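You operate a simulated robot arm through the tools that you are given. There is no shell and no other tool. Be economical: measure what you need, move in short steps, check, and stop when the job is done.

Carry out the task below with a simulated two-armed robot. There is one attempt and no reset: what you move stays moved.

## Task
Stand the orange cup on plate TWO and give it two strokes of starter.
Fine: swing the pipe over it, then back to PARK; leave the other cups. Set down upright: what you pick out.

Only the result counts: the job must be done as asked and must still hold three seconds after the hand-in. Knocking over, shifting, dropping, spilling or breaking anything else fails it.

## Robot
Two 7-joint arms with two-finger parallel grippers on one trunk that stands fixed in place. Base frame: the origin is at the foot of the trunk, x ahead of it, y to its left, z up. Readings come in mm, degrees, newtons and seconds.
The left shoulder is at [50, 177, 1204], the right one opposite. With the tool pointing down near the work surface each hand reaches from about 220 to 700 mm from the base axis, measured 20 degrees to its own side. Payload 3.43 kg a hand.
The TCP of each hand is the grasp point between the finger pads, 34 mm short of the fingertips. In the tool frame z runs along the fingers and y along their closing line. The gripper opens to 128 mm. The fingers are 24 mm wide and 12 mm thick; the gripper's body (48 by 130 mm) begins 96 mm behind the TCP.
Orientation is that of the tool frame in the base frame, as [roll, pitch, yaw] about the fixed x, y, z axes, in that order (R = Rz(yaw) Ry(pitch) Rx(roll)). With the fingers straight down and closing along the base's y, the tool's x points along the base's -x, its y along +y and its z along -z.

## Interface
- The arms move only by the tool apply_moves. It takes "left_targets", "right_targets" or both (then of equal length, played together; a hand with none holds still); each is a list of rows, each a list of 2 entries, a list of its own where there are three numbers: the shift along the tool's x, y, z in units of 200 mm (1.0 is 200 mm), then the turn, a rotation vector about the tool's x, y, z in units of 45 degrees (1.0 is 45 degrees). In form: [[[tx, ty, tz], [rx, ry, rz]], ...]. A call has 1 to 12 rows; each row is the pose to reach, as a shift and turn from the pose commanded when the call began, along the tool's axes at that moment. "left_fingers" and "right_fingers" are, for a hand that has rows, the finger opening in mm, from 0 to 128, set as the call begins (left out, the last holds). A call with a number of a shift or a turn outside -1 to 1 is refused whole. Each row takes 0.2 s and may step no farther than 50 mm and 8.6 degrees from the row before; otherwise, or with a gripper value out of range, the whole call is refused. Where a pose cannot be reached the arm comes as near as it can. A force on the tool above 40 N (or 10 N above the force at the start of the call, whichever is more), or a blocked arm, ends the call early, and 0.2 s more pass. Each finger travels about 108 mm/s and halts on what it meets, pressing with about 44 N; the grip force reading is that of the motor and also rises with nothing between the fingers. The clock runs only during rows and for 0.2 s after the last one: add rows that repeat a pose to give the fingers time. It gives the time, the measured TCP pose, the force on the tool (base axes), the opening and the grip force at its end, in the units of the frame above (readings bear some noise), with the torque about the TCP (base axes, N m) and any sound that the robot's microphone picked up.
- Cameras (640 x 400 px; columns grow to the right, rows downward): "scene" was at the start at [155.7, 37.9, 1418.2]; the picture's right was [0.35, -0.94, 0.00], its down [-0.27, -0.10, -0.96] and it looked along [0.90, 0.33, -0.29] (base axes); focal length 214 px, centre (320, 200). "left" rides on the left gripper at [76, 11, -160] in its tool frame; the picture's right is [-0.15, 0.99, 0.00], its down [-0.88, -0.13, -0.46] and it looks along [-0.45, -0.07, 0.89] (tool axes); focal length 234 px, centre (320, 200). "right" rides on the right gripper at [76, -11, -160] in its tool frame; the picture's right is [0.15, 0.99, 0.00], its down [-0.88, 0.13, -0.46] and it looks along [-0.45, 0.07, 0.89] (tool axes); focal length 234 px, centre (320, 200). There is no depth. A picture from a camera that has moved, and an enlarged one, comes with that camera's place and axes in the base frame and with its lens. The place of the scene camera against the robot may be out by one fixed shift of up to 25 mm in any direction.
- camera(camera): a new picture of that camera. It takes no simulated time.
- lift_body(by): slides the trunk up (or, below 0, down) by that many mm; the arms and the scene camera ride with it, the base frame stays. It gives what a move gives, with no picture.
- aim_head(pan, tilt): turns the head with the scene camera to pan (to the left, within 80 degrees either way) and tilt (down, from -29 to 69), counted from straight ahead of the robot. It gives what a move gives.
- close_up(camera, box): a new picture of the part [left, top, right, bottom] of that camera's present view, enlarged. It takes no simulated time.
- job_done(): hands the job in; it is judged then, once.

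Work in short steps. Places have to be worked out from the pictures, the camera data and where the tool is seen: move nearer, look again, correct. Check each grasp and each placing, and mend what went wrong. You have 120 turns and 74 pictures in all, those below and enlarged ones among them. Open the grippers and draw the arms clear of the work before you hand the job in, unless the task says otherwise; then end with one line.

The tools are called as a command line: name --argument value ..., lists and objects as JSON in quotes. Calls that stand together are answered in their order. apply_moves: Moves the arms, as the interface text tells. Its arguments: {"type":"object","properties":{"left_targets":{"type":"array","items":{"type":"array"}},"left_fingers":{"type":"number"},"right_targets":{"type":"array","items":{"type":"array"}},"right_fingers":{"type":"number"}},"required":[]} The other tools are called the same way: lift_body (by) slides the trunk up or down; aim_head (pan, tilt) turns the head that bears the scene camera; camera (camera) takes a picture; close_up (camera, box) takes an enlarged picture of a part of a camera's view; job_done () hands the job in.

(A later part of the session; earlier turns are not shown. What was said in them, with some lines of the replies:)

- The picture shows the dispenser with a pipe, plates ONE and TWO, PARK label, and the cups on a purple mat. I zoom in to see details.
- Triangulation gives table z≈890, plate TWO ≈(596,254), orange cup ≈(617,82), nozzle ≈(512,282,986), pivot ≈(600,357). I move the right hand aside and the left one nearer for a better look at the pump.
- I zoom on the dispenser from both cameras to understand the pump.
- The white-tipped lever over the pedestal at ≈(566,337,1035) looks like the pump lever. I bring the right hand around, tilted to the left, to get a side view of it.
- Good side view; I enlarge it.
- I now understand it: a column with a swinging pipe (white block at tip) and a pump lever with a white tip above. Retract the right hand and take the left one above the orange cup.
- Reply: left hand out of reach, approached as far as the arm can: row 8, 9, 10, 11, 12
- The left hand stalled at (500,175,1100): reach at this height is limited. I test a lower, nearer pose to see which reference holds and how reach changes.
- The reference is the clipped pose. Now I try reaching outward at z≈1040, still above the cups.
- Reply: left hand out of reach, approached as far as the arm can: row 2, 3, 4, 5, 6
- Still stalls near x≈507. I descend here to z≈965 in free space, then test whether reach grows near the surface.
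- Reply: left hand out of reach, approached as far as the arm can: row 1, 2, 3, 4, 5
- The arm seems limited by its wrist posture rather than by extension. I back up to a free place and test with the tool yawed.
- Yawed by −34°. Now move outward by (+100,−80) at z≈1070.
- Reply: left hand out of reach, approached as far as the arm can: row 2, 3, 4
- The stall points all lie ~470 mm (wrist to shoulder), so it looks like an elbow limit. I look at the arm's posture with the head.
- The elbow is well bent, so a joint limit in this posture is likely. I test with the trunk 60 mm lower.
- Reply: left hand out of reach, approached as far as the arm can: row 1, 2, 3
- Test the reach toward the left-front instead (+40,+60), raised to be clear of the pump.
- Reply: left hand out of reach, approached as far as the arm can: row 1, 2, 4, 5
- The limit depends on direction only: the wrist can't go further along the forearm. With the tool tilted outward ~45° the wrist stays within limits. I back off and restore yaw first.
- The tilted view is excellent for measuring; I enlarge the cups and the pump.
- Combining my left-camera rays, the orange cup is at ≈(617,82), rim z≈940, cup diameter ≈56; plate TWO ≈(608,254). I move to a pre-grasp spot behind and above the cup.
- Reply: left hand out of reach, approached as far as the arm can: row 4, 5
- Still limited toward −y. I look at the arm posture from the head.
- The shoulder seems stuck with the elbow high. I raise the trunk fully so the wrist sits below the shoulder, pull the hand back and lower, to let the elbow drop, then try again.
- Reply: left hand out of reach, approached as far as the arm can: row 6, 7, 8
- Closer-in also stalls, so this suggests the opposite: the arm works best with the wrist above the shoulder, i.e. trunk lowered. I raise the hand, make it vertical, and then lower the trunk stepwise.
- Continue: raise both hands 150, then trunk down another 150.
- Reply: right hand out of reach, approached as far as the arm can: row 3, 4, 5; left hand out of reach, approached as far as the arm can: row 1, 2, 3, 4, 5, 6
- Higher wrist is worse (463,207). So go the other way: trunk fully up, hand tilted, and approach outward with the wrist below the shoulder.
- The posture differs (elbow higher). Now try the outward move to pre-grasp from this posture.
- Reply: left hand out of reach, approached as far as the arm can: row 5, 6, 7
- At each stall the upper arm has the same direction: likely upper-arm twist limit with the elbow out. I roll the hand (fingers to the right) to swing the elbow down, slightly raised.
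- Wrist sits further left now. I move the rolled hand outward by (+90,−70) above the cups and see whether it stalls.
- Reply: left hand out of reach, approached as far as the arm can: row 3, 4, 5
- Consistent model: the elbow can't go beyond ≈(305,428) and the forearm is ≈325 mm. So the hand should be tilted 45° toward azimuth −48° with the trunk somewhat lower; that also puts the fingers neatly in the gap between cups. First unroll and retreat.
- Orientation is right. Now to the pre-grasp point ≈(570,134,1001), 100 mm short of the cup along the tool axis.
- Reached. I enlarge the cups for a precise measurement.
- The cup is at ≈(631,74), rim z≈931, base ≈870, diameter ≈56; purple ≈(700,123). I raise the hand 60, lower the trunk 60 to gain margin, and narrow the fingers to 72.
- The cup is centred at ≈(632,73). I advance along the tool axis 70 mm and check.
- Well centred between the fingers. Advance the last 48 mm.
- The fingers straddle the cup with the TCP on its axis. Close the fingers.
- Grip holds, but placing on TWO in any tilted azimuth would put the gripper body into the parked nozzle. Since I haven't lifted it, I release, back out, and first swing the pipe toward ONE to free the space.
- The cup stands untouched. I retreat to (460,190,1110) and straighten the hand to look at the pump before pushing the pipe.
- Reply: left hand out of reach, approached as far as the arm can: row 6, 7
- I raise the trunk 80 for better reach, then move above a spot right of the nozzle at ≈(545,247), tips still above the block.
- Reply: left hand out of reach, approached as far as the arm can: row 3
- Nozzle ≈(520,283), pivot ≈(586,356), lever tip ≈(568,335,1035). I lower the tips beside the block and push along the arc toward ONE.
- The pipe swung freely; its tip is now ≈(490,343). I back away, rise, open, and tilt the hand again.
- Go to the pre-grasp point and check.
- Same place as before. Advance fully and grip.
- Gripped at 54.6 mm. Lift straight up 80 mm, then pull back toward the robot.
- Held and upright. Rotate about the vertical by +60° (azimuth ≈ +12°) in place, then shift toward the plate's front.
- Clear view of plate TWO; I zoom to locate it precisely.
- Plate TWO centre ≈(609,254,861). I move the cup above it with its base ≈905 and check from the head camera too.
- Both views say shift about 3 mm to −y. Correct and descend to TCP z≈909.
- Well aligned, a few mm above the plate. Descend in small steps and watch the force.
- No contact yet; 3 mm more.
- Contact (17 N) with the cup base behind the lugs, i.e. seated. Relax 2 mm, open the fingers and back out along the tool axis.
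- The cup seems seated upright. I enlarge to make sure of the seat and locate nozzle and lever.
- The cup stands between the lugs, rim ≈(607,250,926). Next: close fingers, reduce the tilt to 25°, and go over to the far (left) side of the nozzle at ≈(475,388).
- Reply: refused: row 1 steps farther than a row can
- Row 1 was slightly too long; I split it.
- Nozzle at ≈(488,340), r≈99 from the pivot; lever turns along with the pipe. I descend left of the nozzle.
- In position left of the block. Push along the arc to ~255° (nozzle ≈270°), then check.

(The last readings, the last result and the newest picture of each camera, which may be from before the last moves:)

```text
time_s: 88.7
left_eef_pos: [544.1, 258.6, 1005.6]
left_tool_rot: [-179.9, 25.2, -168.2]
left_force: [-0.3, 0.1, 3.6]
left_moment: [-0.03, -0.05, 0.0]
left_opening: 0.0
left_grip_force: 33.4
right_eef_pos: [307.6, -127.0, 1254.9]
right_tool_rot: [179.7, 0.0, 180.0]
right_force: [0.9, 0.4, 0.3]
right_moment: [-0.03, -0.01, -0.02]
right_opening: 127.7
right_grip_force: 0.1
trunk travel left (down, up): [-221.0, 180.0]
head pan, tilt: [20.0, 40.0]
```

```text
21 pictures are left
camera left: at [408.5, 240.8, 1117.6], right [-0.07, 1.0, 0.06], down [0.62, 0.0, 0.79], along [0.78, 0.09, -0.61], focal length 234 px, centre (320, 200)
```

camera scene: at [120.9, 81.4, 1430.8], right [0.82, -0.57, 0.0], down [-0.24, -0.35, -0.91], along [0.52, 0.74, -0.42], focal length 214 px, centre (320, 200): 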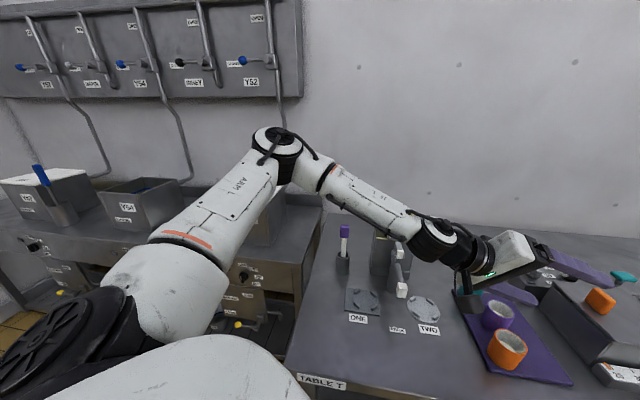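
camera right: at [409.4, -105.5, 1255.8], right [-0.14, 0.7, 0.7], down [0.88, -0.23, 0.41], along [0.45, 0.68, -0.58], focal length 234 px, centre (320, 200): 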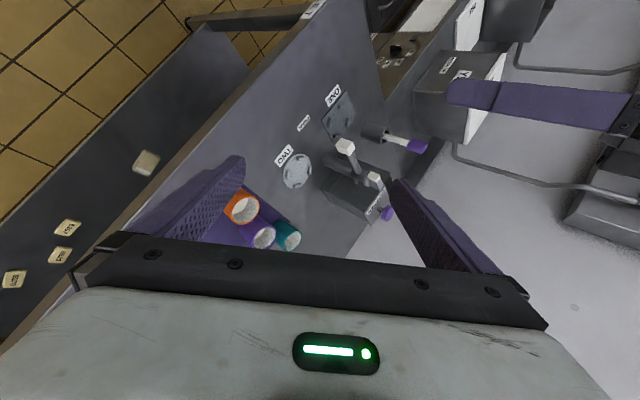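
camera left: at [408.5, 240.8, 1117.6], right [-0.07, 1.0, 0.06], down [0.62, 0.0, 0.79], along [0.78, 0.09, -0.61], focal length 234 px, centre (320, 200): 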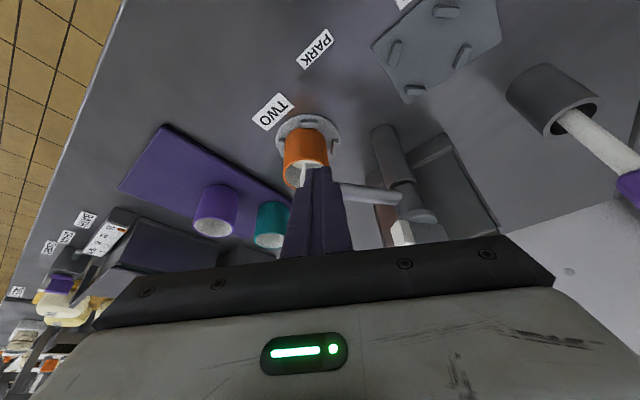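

The pipe moved along. I zoom around the cup and finger, from both cameras.

close_up --camera "left" --box '[260, 100, 440, 250]'

close_up --camera "scene" --box '[230, 80, 390, 200]'

```text
2.67 times, centred on (350, 175) of left
camera zoom: at [408.5, 240.8, 1117.6], right [-0.07, 1.0, 0.06], down [0.62, 0.0, 0.79], along [0.78, 0.09, -0.61], focal length 624 px, centre (240, 267)
```

zoom: 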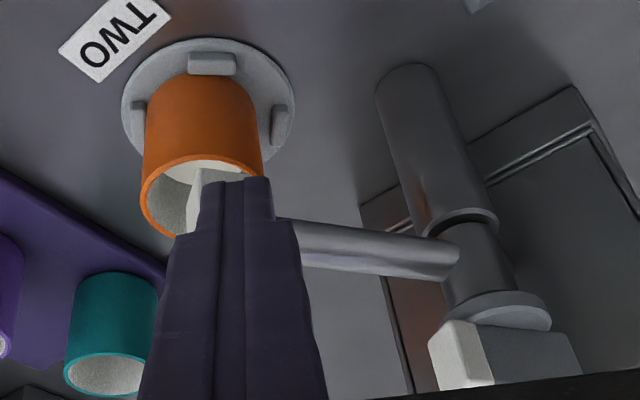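

```text
3.33 times, centred on (310, 140) of scene
camera zoom: at [147.7, 34.5, 1227.5], right [0.34, -0.94, 0.0], down [-0.6, -0.22, -0.77], along [0.72, 0.26, -0.64], focal length 715 px, centre (353, 400)
```

zoom: 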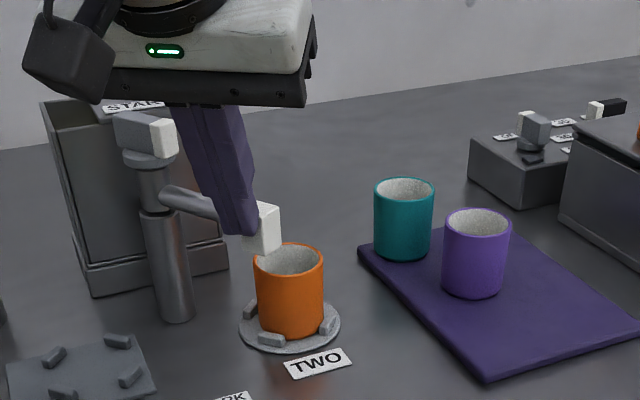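

The nozzle is just short of the cup centre; push another 21 mm in x.

apply_moves --left_targets '[[[-0.045, -0.018, 0.021], [0, 0, 0]], [[-0.09, -0.036, 0.042], [0, 0, 0]], [[-0.09, -0.036, 0.042], [0, 0, 0]]]'

close_up --camera "scene" --box '[240, 90, 360, 190]'

```text
time_s: 89.5
left_eef_pos: [563.7, 255.1, 1004.7]
left_tool_rot: [180.0, 25.1, -168.3]
left_force: [-0.3, 0.2, 2.6]
left_moment: [-0.02, -0.08, 0.0]
left_opening: 0.0
left_grip_force: 33.4
right_eef_pos: [306.8, -126.9, 1254.7]
right_tool_rot: [179.6, 0.1, 180.0]
right_force: [0.0, 0.7, -0.4]
right_moment: [-0.02, -0.01, -0.02]
right_opening: 128.4
right_grip_force: 0.0
trunk travel left (down, up): [-221.0, 180.0]
head pan, tilt: [20.0, 40.0]
```

```text
4.00 times, centred on (300, 140) of scene
camera zoom: at [147.8, 34.7, 1227.5], right [0.34, -0.94, 0.0], down [-0.6, -0.22, -0.77], along [0.72, 0.26, -0.64], focal length 858 px, centre (400, 440)
```

zoom: 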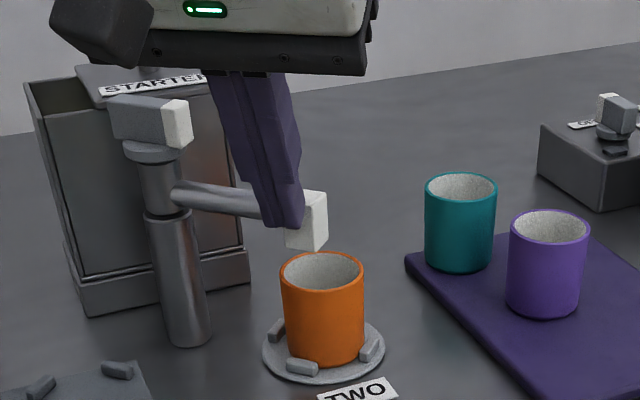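

The nozzle now appears over the cup. I draw the finger back and up, then look from the left camera to verify alignment and find the lever.

apply_moves --left_targets '[[[0.066, 0.015, -0.031], [0, 0, 0]], [[0.133, 0.03, -0.062], [0, 0, 0]], [[0.05, 0.03, -0.24], [0, 0, 0]], [[-0.03, 0.03, -0.42], [0, 0, 0]], [[-0.12, 0.03, -0.606], [0, 0, 0]], [[-0.12, 0.03, -0.606], [0, 0, 0]]]'

camera --camera "left"

```text
time_s: 90.9
left_eef_pos: [536.4, 253.2, 1125.3]
left_tool_rot: [-179.8, 25.3, -168.3]
left_force: [-0.1, 0.0, -0.4]
left_moment: [-0.03, -0.02, 0.01]
left_opening: 0.0
left_grip_force: 32.3
right_eef_pos: [307.1, -127.4, 1253.9]
right_tool_rot: [179.9, 0.0, 179.8]
right_force: [0.1, 0.4, 0.4]
right_moment: [0.01, -0.04, -0.01]
right_opening: 128.1
right_grip_force: 0.0
trunk travel left (down, up): [-221.0, 180.0]
head pan, tilt: [20.0, 40.0]
```

```text
17 pictures are left
camera left: at [399.9, 237.6, 1237.3], right [-0.07, 1.0, 0.06], down [0.62, -0.01, 0.79], along [0.78, 0.09, -0.61], focal length 234 px, centre (320, 200)
```

left: 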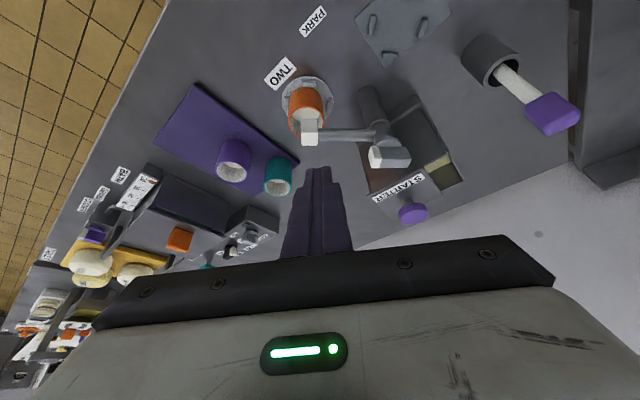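

I zoom to measure how well the nozzle is centred over the cup.

close_up --camera "left" --box '[260, 60, 440, 200]'

```text
2.86 times, centred on (350, 130) of left
camera zoom: at [399.9, 237.6, 1237.3], right [-0.07, 1.0, 0.06], down [0.62, -0.01, 0.79], along [0.78, 0.09, -0.61], focal length 669 px, centre (234, 400)
```

zoom: 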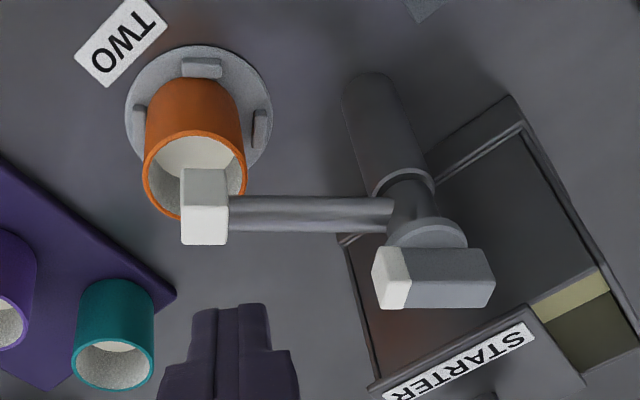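

The nozzle is at ≈(591,252) while the cup axis is ≈(605,250). I go back down and nudge it 13 mm further.

apply_moves --left_targets '[[[0.085, 0.005, 0.18], [0, 0, 0]], [[0.17, 0.01, 0.36], [0, 0, 0]], [[0.254, 0.01, 0.544], [0, 0, 0]], [[0.165, -0.01, 0.585], [0, 0, 0]], [[0.12, -0.02, 0.606], [0, 0, 0]], [[0.095, -0.026, 0.618], [0, 0, 0]], [[0.075, -0.031, 0.627], [0, 0, 0]], [[0.075, -0.031, 0.627], [0, 0, 0]]]'

apply_moves --left_targets '[[[0.07, 0.015, -0.035], [0, 0, 0]], [[0.17, 0.04, -0.08], [0, 0, 0]], [[0.08, 0.04, -0.26], [0, 0, 0]], [[0.0, 0.04, -0.44], [0, 0, 0]], [[-0.08, 0.04, -0.62], [0, 0, 0]], [[-0.08, 0.04, -0.62], [0, 0, 0]]]'

close_up --camera "left" --box '[260, 60, 440, 200]'

```text
time_s: 92.7
left_eef_pos: [577.3, 257.0, 1003.3]
left_tool_rot: [-179.8, 25.1, -168.3]
left_force: [0.6, -0.2, -0.6]
left_moment: [0.02, 0.02, -0.02]
left_opening: 0.1
left_grip_force: 32.8
right_eef_pos: [307.3, -127.2, 1254.4]
right_tool_rot: [179.6, 0.2, 179.8]
right_force: [0.3, 0.7, 0.4]
right_moment: [0.0, -0.01, 0.01]
right_opening: 128.2
right_grip_force: 0.1
trunk travel left (down, up): [-221.0, 180.0]
head pan, tilt: [20.0, 40.0]
```

```text
time_s: 94.1
left_eef_pos: [539.5, 257.3, 1124.4]
left_tool_rot: [-179.9, 25.1, -168.3]
left_force: [0.2, -0.4, -0.3]
left_moment: [0.0, -0.03, 0.02]
left_opening: 0.1
left_grip_force: 33.2
right_eef_pos: [308.2, -127.1, 1256.0]
right_tool_rot: [179.7, 0.1, 179.8]
right_force: [-1.2, 0.2, 0.1]
right_moment: [0.0, -0.02, 0.02]
right_opening: 127.8
right_grip_force: 0.1
trunk travel left (down, up): [-221.0, 180.0]
head pan, tilt: [20.0, 40.0]
```

```text
2.86 times, centred on (350, 130) of left
camera zoom: at [402.5, 240.6, 1236.8], right [-0.07, 1.0, 0.06], down [0.62, -0.01, 0.79], along [0.78, 0.09, -0.61], focal length 669 px, centre (234, 400)
```

zoom: 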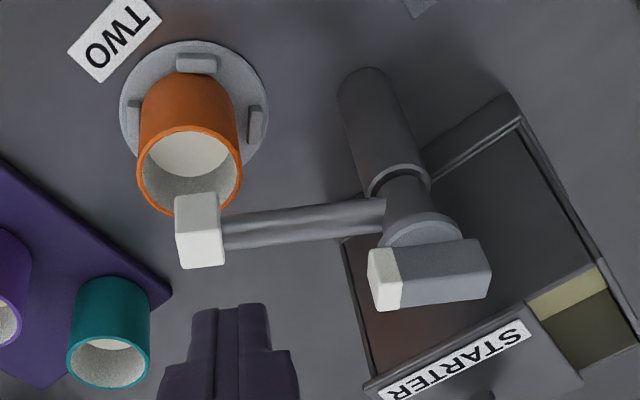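

Now centred: nozzle ≈(608,254), cup ≈(603,250). Next I bring the closed fingertips above the lever's white end ≈(580,327).

apply_moves --left_targets '[[[-0.06, 0.15, 0.0], [0, 0, 0]], [[-0.1, 0.301, 0.06], [0, 0, 0]], [[-0.128, 0.301, 0.193], [0, 0, 0]], [[-0.128, 0.301, 0.193], [0, 0, 0]]]'

aim_head --pan 24 --tilt 32

close_up --camera "left" --box '[230, 60, 410, 260]'

close_up --camera "scene" --box '[250, 120, 370, 220]'

```text
time_s: 95.1
left_eef_pos: [564.3, 324.7, 1101.6]
left_tool_rot: [-179.9, 25.3, -168.3]
left_force: [-0.4, -0.1, 1.1]
left_moment: [0.01, 0.01, 0.03]
left_opening: 0.0
left_grip_force: 33.4
right_eef_pos: [308.0, -126.1, 1255.4]
right_tool_rot: [179.7, 0.1, 179.9]
right_force: [-0.6, -0.9, 0.4]
right_moment: [0.02, 0.03, -0.04]
right_opening: 127.9
right_grip_force: 0.0
trunk travel left (down, up): [-221.0, 180.0]
head pan, tilt: [20.0, 40.0]
```

```text
time_s: 95.8
left_eef_pos: [563.9, 323.6, 1101.4]
left_tool_rot: [-179.9, 25.3, -168.4]
left_force: [0.0, -0.2, -0.5]
left_moment: [0.01, -0.05, 0.02]
left_opening: 0.0
left_grip_force: 33.1
right_eef_pos: [306.4, -126.3, 1255.0]
right_tool_rot: [179.8, 0.1, 179.9]
right_force: [0.3, -0.5, 0.5]
right_moment: [0.02, 0.01, 0.01]
right_opening: 128.1
right_grip_force: 0.0
trunk travel left (down, up): [-221.0, 180.0]
head pan, tilt: [24.0, 32.0]
```

```text
2.00 times, centred on (320, 160) of left
camera zoom: at [427.4, 307.9, 1213.4], right [-0.07, 1.0, 0.06], down [0.62, 0.0, 0.79], along [0.78, 0.09, -0.61], focal length 468 px, centre (320, 280)
```

zoom: 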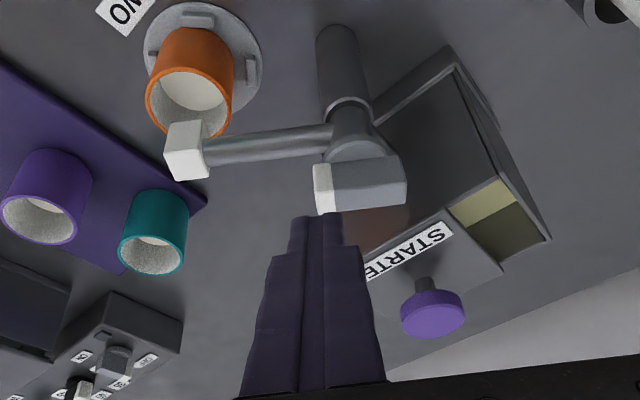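

```text
4.00 times, centred on (310, 170) of scene
camera zoom: at [149.9, 42.1, 1239.6], right [0.41, -0.91, 0.0], down [-0.48, -0.22, -0.85], along [0.77, 0.34, -0.53], focal length 858 px, centre (360, 320)
```

zoom: 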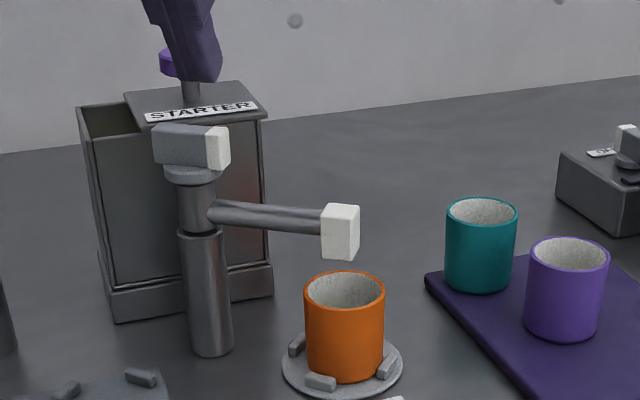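

Lever end ≈(586,330), top ≈1040. Shift 8 mm forward and press down gradually, watching force and sound.

apply_moves --left_targets '[[[-0.037, 0.002, 0.0175], [0, 0, 0]], [[-0.005, 0.002, 0.0855], [0, 0, 0]], [[0.016, 0.002, 0.131], [0, 0, 0]], [[0.026, 0.002, 0.1535], [0, 0, 0]], [[0.037, 0.002, 0.176], [0, 0, 0]], [[0.048, 0.002, 0.199], [0, 0, 0]], [[0.048, 0.002, 0.199], [0, 0, 0]]]'

close_up --camera "scene" --box '[250, 120, 370, 220]'

```text
time_s: 97.3
left_eef_pos: [570.0, 325.7, 1060.4]
left_tool_rot: [-179.9, 25.2, -168.3]
left_force: [0.0, 0.3, -0.3]
left_moment: [0.01, 0.0, -0.02]
left_opening: 0.0
left_grip_force: 33.2
right_eef_pos: [306.4, -126.6, 1255.8]
right_tool_rot: [179.8, 0.1, 179.9]
right_force: [0.6, -0.4, -0.5]
right_moment: [0.0, 0.02, -0.02]
right_opening: 128.0
right_grip_force: 0.0
trunk travel left (down, up): [-221.0, 180.0]
head pan, tilt: [24.0, 32.0]
```

```text
4.00 times, centred on (310, 170) of scene
camera zoom: at [149.9, 42.1, 1239.7], right [0.41, -0.91, 0.0], down [-0.48, -0.22, -0.85], along [0.77, 0.34, -0.53], focal length 858 px, centre (360, 320)
```

zoom: 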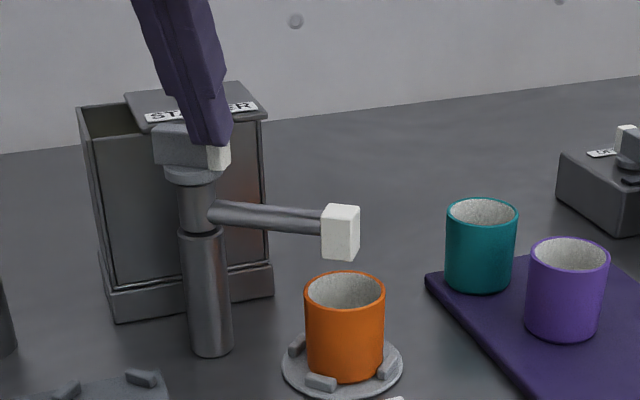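

No contact; re-triangulation puts the lever end at ≈(594,329), z 1007–1036, slightly farther than my tips. I rise, go 13 mm forward and press again.

apply_moves --left_targets '[[[-0.025, 0, -0.054], [0, 0, 0]], [[-0.083, -0.008, -0.027], [0, 0, 0]], [[-0.058, -0.008, 0.027], [0, 0, 0]], [[-0.045, -0.008, 0.054], [0, 0, 0]], [[-0.033, -0.008, 0.081], [0, 0, 0]], [[-0.02, -0.008, 0.1085], [0, 0, 0]], [[-0.02, -0.008, 0.1085], [0, 0, 0]]]'

close_up --camera "scene" --box '[250, 120, 370, 220]'

```text
time_s: 98.5
left_eef_pos: [582.9, 325.0, 1063.8]
left_tool_rot: [-179.8, 26.6, -168.2]
left_force: [-16.2, -0.5, 12.8]
left_moment: [0.04, 0.4, 0.11]
left_opening: 0.2
left_grip_force: 32.9
right_eef_pos: [303.1, -127.9, 1257.3]
right_tool_rot: [179.6, 0.3, 179.8]
right_force: [0.1, 0.4, -0.4]
right_moment: [0.01, -0.01, 0.0]
right_opening: 127.9
right_grip_force: 0.1
trunk travel left (down, up): [-221.0, 180.0]
head pan, tilt: [24.0, 32.0]
stopped in row 5 (left hand): the force on the tool passed its limit at 43 N (the readings are from after the stop); the commanded pose is now the measured one
```

```text
4.00 times, centred on (310, 170) of scene
camera zoom: at [146.8, 41.5, 1240.0], right [0.41, -0.91, 0.0], down [-0.48, -0.22, -0.85], along [0.78, 0.35, -0.53], focal length 858 px, centre (360, 320)
```

zoom: 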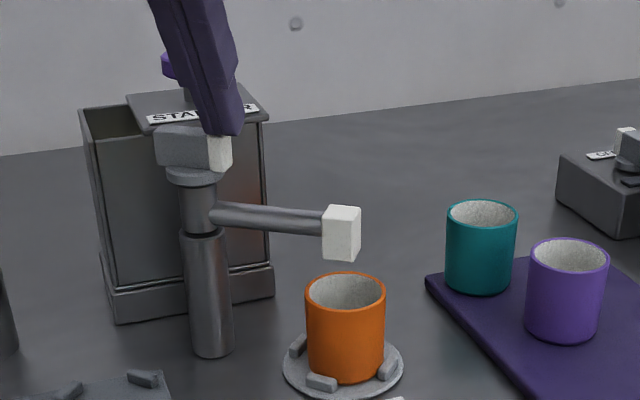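

The bar does not yield at 43 N – it resembles the pointer handles on the other device. The purple knob on its rod on the STARTER lid must be the pump plunger, ≈(684,412,1043). I lift off, raise the trunk, and check.

apply_moves --left_targets '[[[-0.06, 0, -0.13], [0, 0, 0]], [[-0.127, 0, -0.272], [0, 0, 0]], [[-0.127, 0, -0.272], [0, 0, 0]]]'

lift_body --by 60

close_up --camera "left" --box '[230, 60, 450, 250]'

```text
time_s: 99.3
left_eef_pos: [583.5, 326.7, 1121.3]
left_tool_rot: [-179.7, 26.5, -168.3]
left_force: [-0.5, 0.4, 0.1]
left_moment: [-0.05, -0.04, -0.01]
left_opening: 0.0
left_grip_force: 33.0
right_eef_pos: [306.2, -127.0, 1255.7]
right_tool_rot: [179.6, 0.1, 179.9]
right_force: [0.1, 0.0, -0.9]
right_moment: [0.01, -0.03, 0.01]
right_opening: 128.0
right_grip_force: 0.0
trunk travel left (down, up): [-221.0, 180.0]
head pan, tilt: [24.0, 32.0]
```

```text
time_s: 100.3
left_eef_pos: [584.6, 325.9, 1179.8]
left_tool_rot: [-179.7, 26.5, -168.2]
left_force: [0.9, 0.5, 0.5]
left_moment: [0.03, 0.0, -0.04]
left_opening: 0.1
left_grip_force: 33.1
right_eef_pos: [307.0, -127.6, 1315.1]
right_tool_rot: [179.8, 0.0, 179.9]
right_force: [-0.2, 0.0, -0.1]
right_moment: [-0.02, 0.01, -0.03]
right_opening: 128.1
right_grip_force: 0.0
trunk travel left (down, up): [-281.0, 120.0]
head pan, tilt: [24.0, 32.0]
```

```text
2.11 times, centred on (340, 155) of left
camera zoom: at [445.6, 309.7, 1289.5], right [-0.07, 1.0, 0.06], down [0.6, -0.01, 0.8], along [0.8, 0.09, -0.6], focal length 493 px, centre (278, 295)
```

zoom: 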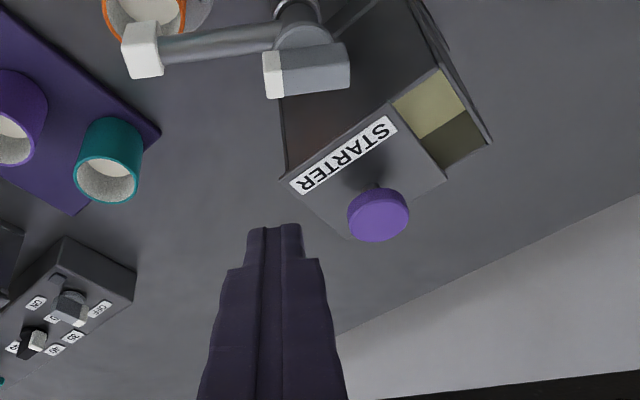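

Purple knob triangulates to ≈(688,413,1040). Move the tips above it.

apply_moves --left_targets '[[[-0.1, 0.1, 0.05], [0, 0, 0]], [[-0.2, 0.2, 0.1], [0, 0, 0]], [[-0.32, 0.32, 0.25], [0, 0, 0]], [[-0.32, 0.32, 0.4], [0, 0, 0]], [[-0.275, 0.32, 0.612], [0, 0, 0]], [[-0.275, 0.32, 0.612], [0, 0, 0]]]'

close_up --camera "left" --box '[230, 60, 450, 250]'

close_up --camera "scene" --box '[220, 140, 380, 280]'

```text
time_s: 101.7
left_eef_pos: [669.9, 407.5, 1094.7]
left_tool_rot: [-179.6, 26.6, -168.3]
left_force: [0.0, -0.4, 0.2]
left_moment: [0.0, 0.01, 0.03]
left_opening: 0.0
left_grip_force: 33.2
right_eef_pos: [306.4, -126.7, 1315.4]
right_tool_rot: [179.7, 0.1, 180.0]
right_force: [-0.1, -0.9, -0.6]
right_moment: [0.01, -0.03, 0.02]
right_opening: 128.1
right_grip_force: 0.1
trunk travel left (down, up): [-281.0, 120.0]
head pan, tilt: [24.0, 32.0]
```

```text
2.11 times, centred on (340, 155) of left
camera zoom: at [531.4, 391.8, 1204.5], right [-0.07, 1.0, 0.06], down [0.6, -0.01, 0.8], along [0.8, 0.09, -0.6], focal length 493 px, centre (278, 295)
```

zoom: 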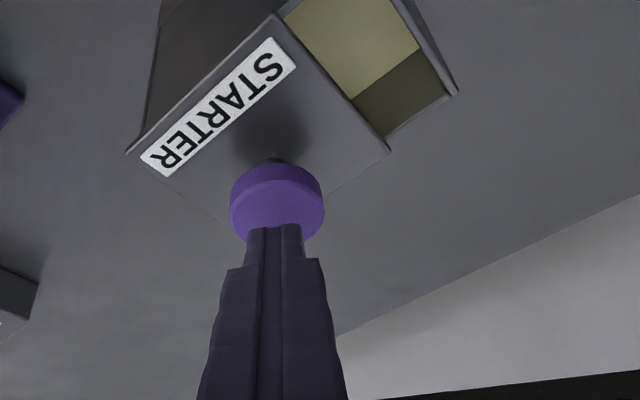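

```text
2.86 times, centred on (300, 210) of scene
camera zoom: at [149.6, 41.8, 1299.8], right [0.41, -0.91, 0.0], down [-0.48, -0.22, -0.85], along [0.78, 0.35, -0.53], focal length 613 px, centre (377, 171)
```

zoom: 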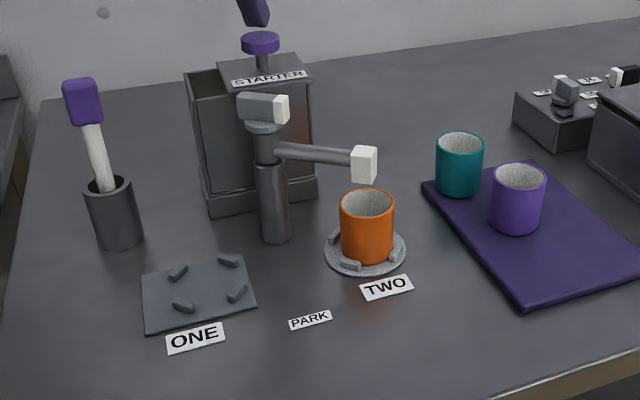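

The tips are centred over the knob (≈683,411). Press down gradually.

apply_moves --left_targets '[[[0.02, 0, 0.04], [0, 0, 0]], [[0.04, 0, 0.0806], [0, 0, 0]], [[0.0535, 0, 0.1074], [0, 0, 0]], [[0.067, 0, 0.134], [0, 0, 0]], [[0.067, 0, 0.134], [0, 0, 0]]]'

```text
time_s: 102.9
left_eef_pos: [671.6, 409.8, 1069.9]
left_tool_rot: [-179.7, 26.9, -168.2]
left_force: [-0.2, 3.0, 13.4]
left_moment: [0.14, -0.09, -0.09]
left_opening: 0.0
left_grip_force: 32.8
right_eef_pos: [305.2, -127.4, 1315.2]
right_tool_rot: [179.7, 0.2, 179.9]
right_force: [0.8, -0.5, 0.6]
right_moment: [0.01, -0.01, 0.03]
right_opening: 127.9
right_grip_force: 0.1
trunk travel left (down, up): [-281.0, 120.0]
head pan, tilt: [24.0, 32.0]
heard: click
```

A click was heard with 13 N. I look at the knob and cup to see what the press did.

close_up --camera "scene" --box '[250, 140, 350, 240]'

```text
4.00 times, centred on (300, 190) of scene
camera zoom: at [148.4, 41.6, 1300.1], right [0.41, -0.91, 0.0], down [-0.48, -0.22, -0.85], along [0.78, 0.35, -0.53], focal length 858 px, centre (400, 240)
```

zoom: 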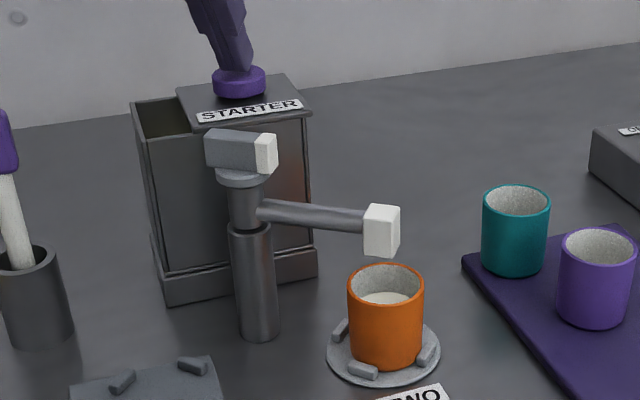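

The knob went down and liquid appeared in the cup: one stroke. Now release fully and let the knob return.

apply_moves --left_targets '[[[-0.035, 0, -0.07], [0, 0, 0]], [[-0.067, 0, -0.134], [0, 0, 0]], [[-0.067, 0, -0.134], [0, 0, 0]], [[-0.067, 0, -0.134], [0, 0, 0]], [[-0.067, 0, -0.134], [0, 0, 0]]]'

close_up --camera "scene" --box '[250, 140, 350, 240]'

```text
time_s: 104.1
left_eef_pos: [672.5, 411.0, 1095.8]
left_tool_rot: [-179.7, 26.5, -168.2]
left_force: [-0.6, -0.4, -0.2]
left_moment: [-0.01, 0.02, -0.01]
left_opening: 0.2
left_grip_force: 33.2
right_eef_pos: [306.3, -127.0, 1315.2]
right_tool_rot: [179.8, 0.2, 179.9]
right_force: [0.0, -1.0, -1.2]
right_moment: [0.01, 0.03, -0.03]
right_opening: 127.9
right_grip_force: 0.1
trunk travel left (down, up): [-281.0, 120.0]
head pan, tilt: [24.0, 32.0]
```

```text
4.00 times, centred on (300, 190) of scene
camera zoom: at [149.9, 42.1, 1299.7], right [0.41, -0.91, 0.0], down [-0.48, -0.22, -0.85], along [0.77, 0.34, -0.53], focal length 858 px, centre (400, 240)
```

zoom: 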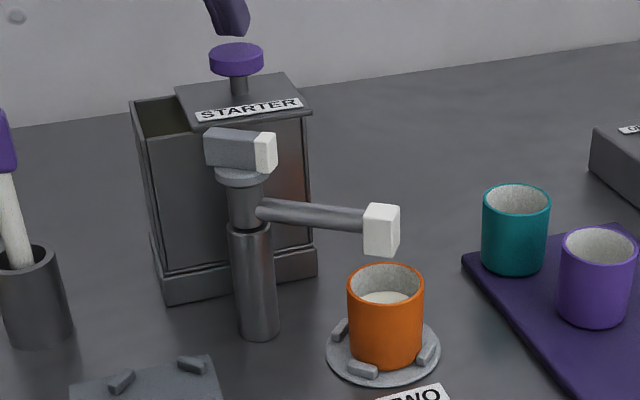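

The knob has sprung back. Second stroke, same depth.

apply_moves --left_targets '[[[0.02, 0, 0.04], [0, 0, 0]], [[0.04, 0, 0.0806], [0, 0, 0]], [[0.0535, 0, 0.1074], [0, 0, 0]], [[0.067, 0, 0.134], [0, 0, 0]], [[0.067, 0, 0.134], [0, 0, 0]]]'

apply_moves --left_targets '[[[-0.035, 0, -0.07], [0, 0, 0]], [[-0.09, 0, -0.18], [0, 0, 0]], [[-0.145, 0, -0.29], [0, 0, 0]], [[-0.2, 0, -0.4], [0, 0, 0]], [[-0.2, 0, -0.4], [0, 0, 0]]]'

close_up --camera "scene" --box '[250, 140, 350, 240]'

```text
time_s: 105.3
left_eef_pos: [671.9, 411.2, 1069.2]
left_tool_rot: [-179.6, 26.9, -168.3]
left_force: [3.4, 2.1, 16.4]
left_moment: [0.09, -0.22, -0.03]
left_opening: 0.0
left_grip_force: 32.7
right_eef_pos: [306.2, -128.2, 1315.5]
right_tool_rot: [179.7, 0.1, 179.9]
right_force: [-0.2, -1.1, -0.6]
right_moment: [0.03, 0.03, -0.01]
right_opening: 128.0
right_grip_force: 0.0
trunk travel left (down, up): [-281.0, 120.0]
head pan, tilt: [24.0, 32.0]
heard: click
```

```text
time_s: 106.5
left_eef_pos: [672.2, 412.2, 1136.4]
left_tool_rot: [-179.8, 26.3, -168.3]
left_force: [-0.5, -0.1, -0.1]
left_moment: [-0.05, -0.02, 0.0]
left_opening: 0.0
left_grip_force: 33.1
left hand out of reach, approached as far as the arm can: row 4, 5
right_eef_pos: [308.0, -126.3, 1314.5]
right_tool_rot: [179.7, 0.2, 179.9]
right_force: [1.5, -0.6, -0.5]
right_moment: [-0.04, 0.0, 0.01]
right_opening: 128.1
right_grip_force: 0.1
trunk travel left (down, up): [-281.0, 120.0]
head pan, tilt: [24.0, 32.0]
```

```text
4.00 times, centred on (300, 190) of scene
camera zoom: at [150.3, 42.4, 1299.6], right [0.41, -0.91, 0.0], down [-0.48, -0.22, -0.85], along [0.77, 0.34, -0.53], focal length 858 px, centre (400, 240)
```

zoom: 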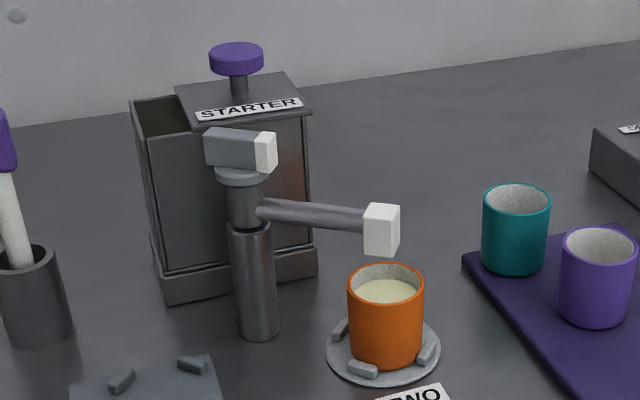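

Two strokes delivered, cup filled. Now bring the finger to the far side of the nozzle (tip ≈(650,272)) and lower beside it.

apply_moves --left_targets '[[[0.06, -0.14, -0.03], [0, 0, 0]], [[0.12, -0.28, -0.06], [0, 0, 0]], [[0.18, -0.42, -0.09], [0, 0, 0]], [[0.24, -0.56, -0.12], [0, 0, 0]], [[0.292, -0.6625, -0.145], [0, 0, 0]], [[0.37, -0.6625, 0.02], [0, 0, 0]], [[0.45, -0.6625, 0.17], [0, 0, 0]], [[0.45, -0.6625, 0.17], [0, 0, 0]]]'

camera --camera "left"

```text
time_s: 108.3
left_eef_pos: [634.7, 268.1, 1067.2]
left_tool_rot: [-179.7, 26.5, -168.2]
left_force: [-0.1, -0.6, 0.3]
left_moment: [0.01, -0.02, 0.0]
left_opening: 0.0
left_grip_force: 32.8
left hand out of reach, approached as far as the arm can: row 5
right_eef_pos: [307.3, -126.7, 1315.8]
right_tool_rot: [179.7, 0.1, 179.9]
right_force: [-0.4, -0.2, 0.5]
right_moment: [0.0, 0.01, 0.03]
right_opening: 128.0
right_grip_force: 0.1
trunk travel left (down, up): [-281.0, 120.0]
head pan, tilt: [24.0, 32.0]
```

```text
4 pictures are left
camera left: at [495.7, 250.9, 1176.8], right [-0.07, 1.0, 0.06], down [0.6, -0.01, 0.8], along [0.8, 0.09, -0.6], focal length 234 px, centre (320, 200)
```

left: 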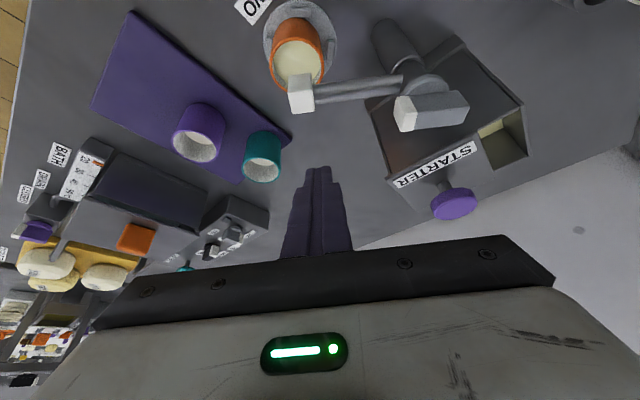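

The finger tip is clear of the block's back side. Lower it and push the pipe back along the arc to just short of PARK.

apply_moves --left_targets '[[[0.07, 0, 0.14], [0, 0, 0]], [[0.1424, 0, 0.2867], [0, 0, 0]], [[0.198, -0.02, 0.259], [0, 0, 0]], [[0.258, -0.034, 0.229], [0, 0, 0]], [[0.32, -0.0395, 0.199], [0, 0, 0]], [[0.382, -0.035, 0.168], [0, 0, 0]], [[0.443, -0.021, 0.138], [0, 0, 0]], [[0.501, 0.002, 0.109], [0, 0, 0]], [[0.556, 0.0345, 0.082], [0, 0, 0]], [[0.581, 0.0535, 0.069], [0, 0, 0]], [[0.581, 0.0535, 0.069], [0, 0, 0]]]'

camera --camera "left"

```text
time_s: 110.7
left_eef_pos: [536.7, 259.7, 1002.7]
left_tool_rot: [-179.7, 26.4, -168.2]
left_force: [-0.1, -0.9, -0.7]
left_moment: [0.0, -0.01, -0.01]
left_opening: 0.1
left_grip_force: 33.4
right_eef_pos: [307.4, -127.0, 1315.3]
right_tool_rot: [179.7, 0.1, 179.9]
right_force: [0.8, 0.6, 0.6]
right_moment: [-0.03, 0.03, 0.04]
right_opening: 128.1
right_grip_force: 0.0
trunk travel left (down, up): [-281.0, 120.0]
head pan, tilt: [24.0, 32.0]
```

```text
3 pictures are left
camera left: at [398.0, 241.7, 1111.8], right [-0.07, 1.0, 0.06], down [0.6, -0.01, 0.8], along [0.8, 0.09, -0.6], focal length 234 px, centre (320, 200)
```

left: 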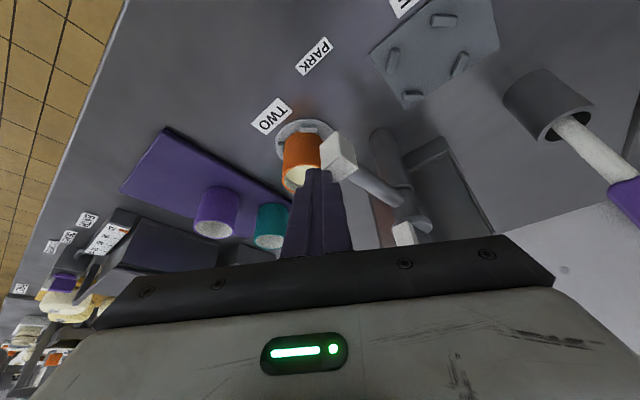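

The nozzle is at ≈(526,273), azimuth ≈230°, versus its original ≈(521,282), 225°. Push 9 mm more, then retreat along the reverse side and look.

apply_moves --left_targets '[[[0.01, 0.02, -0.005], [0, 0, 0]], [[0.021, 0.04, -0.01], [0, 0, 0]], [[0.021, 0.04, -0.01], [0, 0, 0]]]'

apply_moves --left_targets '[[[-0.05, -0.1, 0.02], [0, 0, 0]], [[-0.05, -0.25, 0.02], [0, 0, 0]], [[-0.1, -0.25, -0.15], [0, 0, 0]], [[-0.18, -0.25, -0.33], [0, 0, 0]], [[-0.25, -0.25, -0.52], [0, 0, 0]], [[-0.25, -0.25, -0.52], [0, 0, 0]]]'

camera --camera "left"

```text
time_s: 111.5
left_eef_pos: [530.5, 265.1, 1003.5]
left_tool_rot: [-179.8, 26.4, -168.2]
left_force: [0.3, 0.1, -0.4]
left_moment: [-0.01, 0.01, 0.01]
left_opening: 0.2
left_grip_force: 33.2
right_eef_pos: [305.9, -125.6, 1314.3]
right_tool_rot: [179.7, 0.1, 179.9]
right_force: [0.2, -0.3, -0.2]
right_moment: [0.03, -0.02, 0.01]
right_opening: 128.1
right_grip_force: 0.1
trunk travel left (down, up): [-281.0, 120.0]
head pan, tilt: [24.0, 32.0]
```

```text
time_s: 112.9
left_eef_pos: [537.6, 216.7, 1118.7]
left_tool_rot: [-179.7, 26.4, -168.1]
left_force: [-0.8, -0.3, 0.2]
left_moment: [0.0, 0.0, 0.01]
left_opening: 0.2
left_grip_force: 33.2
right_eef_pos: [306.8, -126.4, 1315.6]
right_tool_rot: [179.8, 0.1, 180.0]
right_force: [0.0, -0.4, 0.9]
right_moment: [0.0, -0.01, -0.01]
right_opening: 128.0
right_grip_force: 0.0
trunk travel left (down, up): [-281.0, 120.0]
head pan, tilt: [24.0, 32.0]
```

```text
2 pictures are left
camera left: at [398.9, 199.6, 1228.2], right [-0.07, 1.0, 0.06], down [0.6, -0.01, 0.8], along [0.8, 0.09, -0.6], focal length 234 px, centre (320, 200)
```

left: 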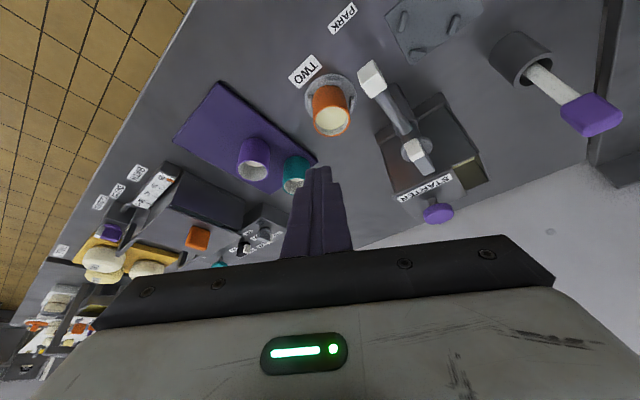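

Nozzle back at azimuth ≈225°, matching the PARK label; cup upright with the liquid. Withdraw the arm and open the gripper.

apply_moves --left_targets '[[[0.15, 0.008, -0.15], [0, 0, 0]], [[0.3, 0.016, -0.3], [0, 0, 0]], [[0.455, 0.024, -0.449], [0, 0, 0]], [[0.455, 0.024, -0.449], [0, 0, 0]]]'

apply_moves --left_targets '[[[0.12, 0, -0.1], [0, 0, 0]], [[0.24, 0, -0.2], [0, 0, 0]], [[0.24, 0, -0.2], [0, 0, 0]], [[0.24, 0, -0.2], [0, 0, 0]], [[0.24, 0, -0.2], [0, 0, 0]]]' --left_fingers 128

camera --camera "scene"

```text
time_s: 113.9
left_eef_pos: [417.1, 196.6, 1157.4]
left_tool_rot: [-179.7, 26.4, -168.2]
left_force: [0.0, 0.9, -0.4]
left_moment: [0.0, -0.05, -0.01]
left_opening: 0.1
left_grip_force: 33.0
right_eef_pos: [307.6, -128.2, 1315.4]
right_tool_rot: [179.8, 0.0, 179.8]
right_force: [0.0, -0.4, 0.6]
right_moment: [0.01, 0.02, 0.0]
right_opening: 127.8
right_grip_force: 0.1
trunk travel left (down, up): [-281.0, 120.0]
head pan, tilt: [24.0, 32.0]
```

```text
time_s: 115.1
left_eef_pos: [359.0, 183.0, 1172.6]
left_tool_rot: [-179.7, 26.5, -168.2]
left_force: [-0.9, -0.4, 0.1]
left_moment: [0.01, 0.0, 0.02]
left_opening: 127.8
left_grip_force: 0.0
right_eef_pos: [307.3, -127.0, 1315.7]
right_tool_rot: [179.7, 0.1, 179.9]
right_force: [0.2, 0.5, -0.7]
right_moment: [0.0, -0.01, -0.01]
right_opening: 127.9
right_grip_force: 0.0
trunk travel left (down, up): [-281.0, 120.0]
head pan, tilt: [24.0, 32.0]
```

```text
1 pictures are left
camera scene: at [150.0, 42.1, 1299.6], right [0.41, -0.91, 0.0], down [-0.48, -0.22, -0.85], along [0.77, 0.34, -0.53], focal length 214 px, centre (320, 200)
```

scene: 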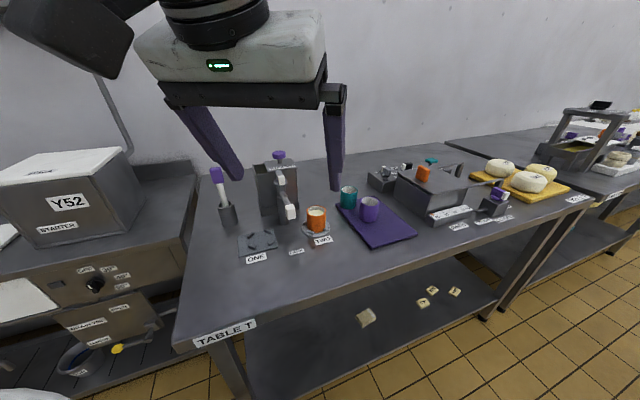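

All as asked: orange cup upright on TWO with two strokes, pipe at PARK, other cups in place, arms clear. I hand it in.

job_done

```text
The job is handed in.
```

The orange cup stands upright on plate TWO with two strokes of starter in it, the pipe is back at PARK, and the other cups were not moved.
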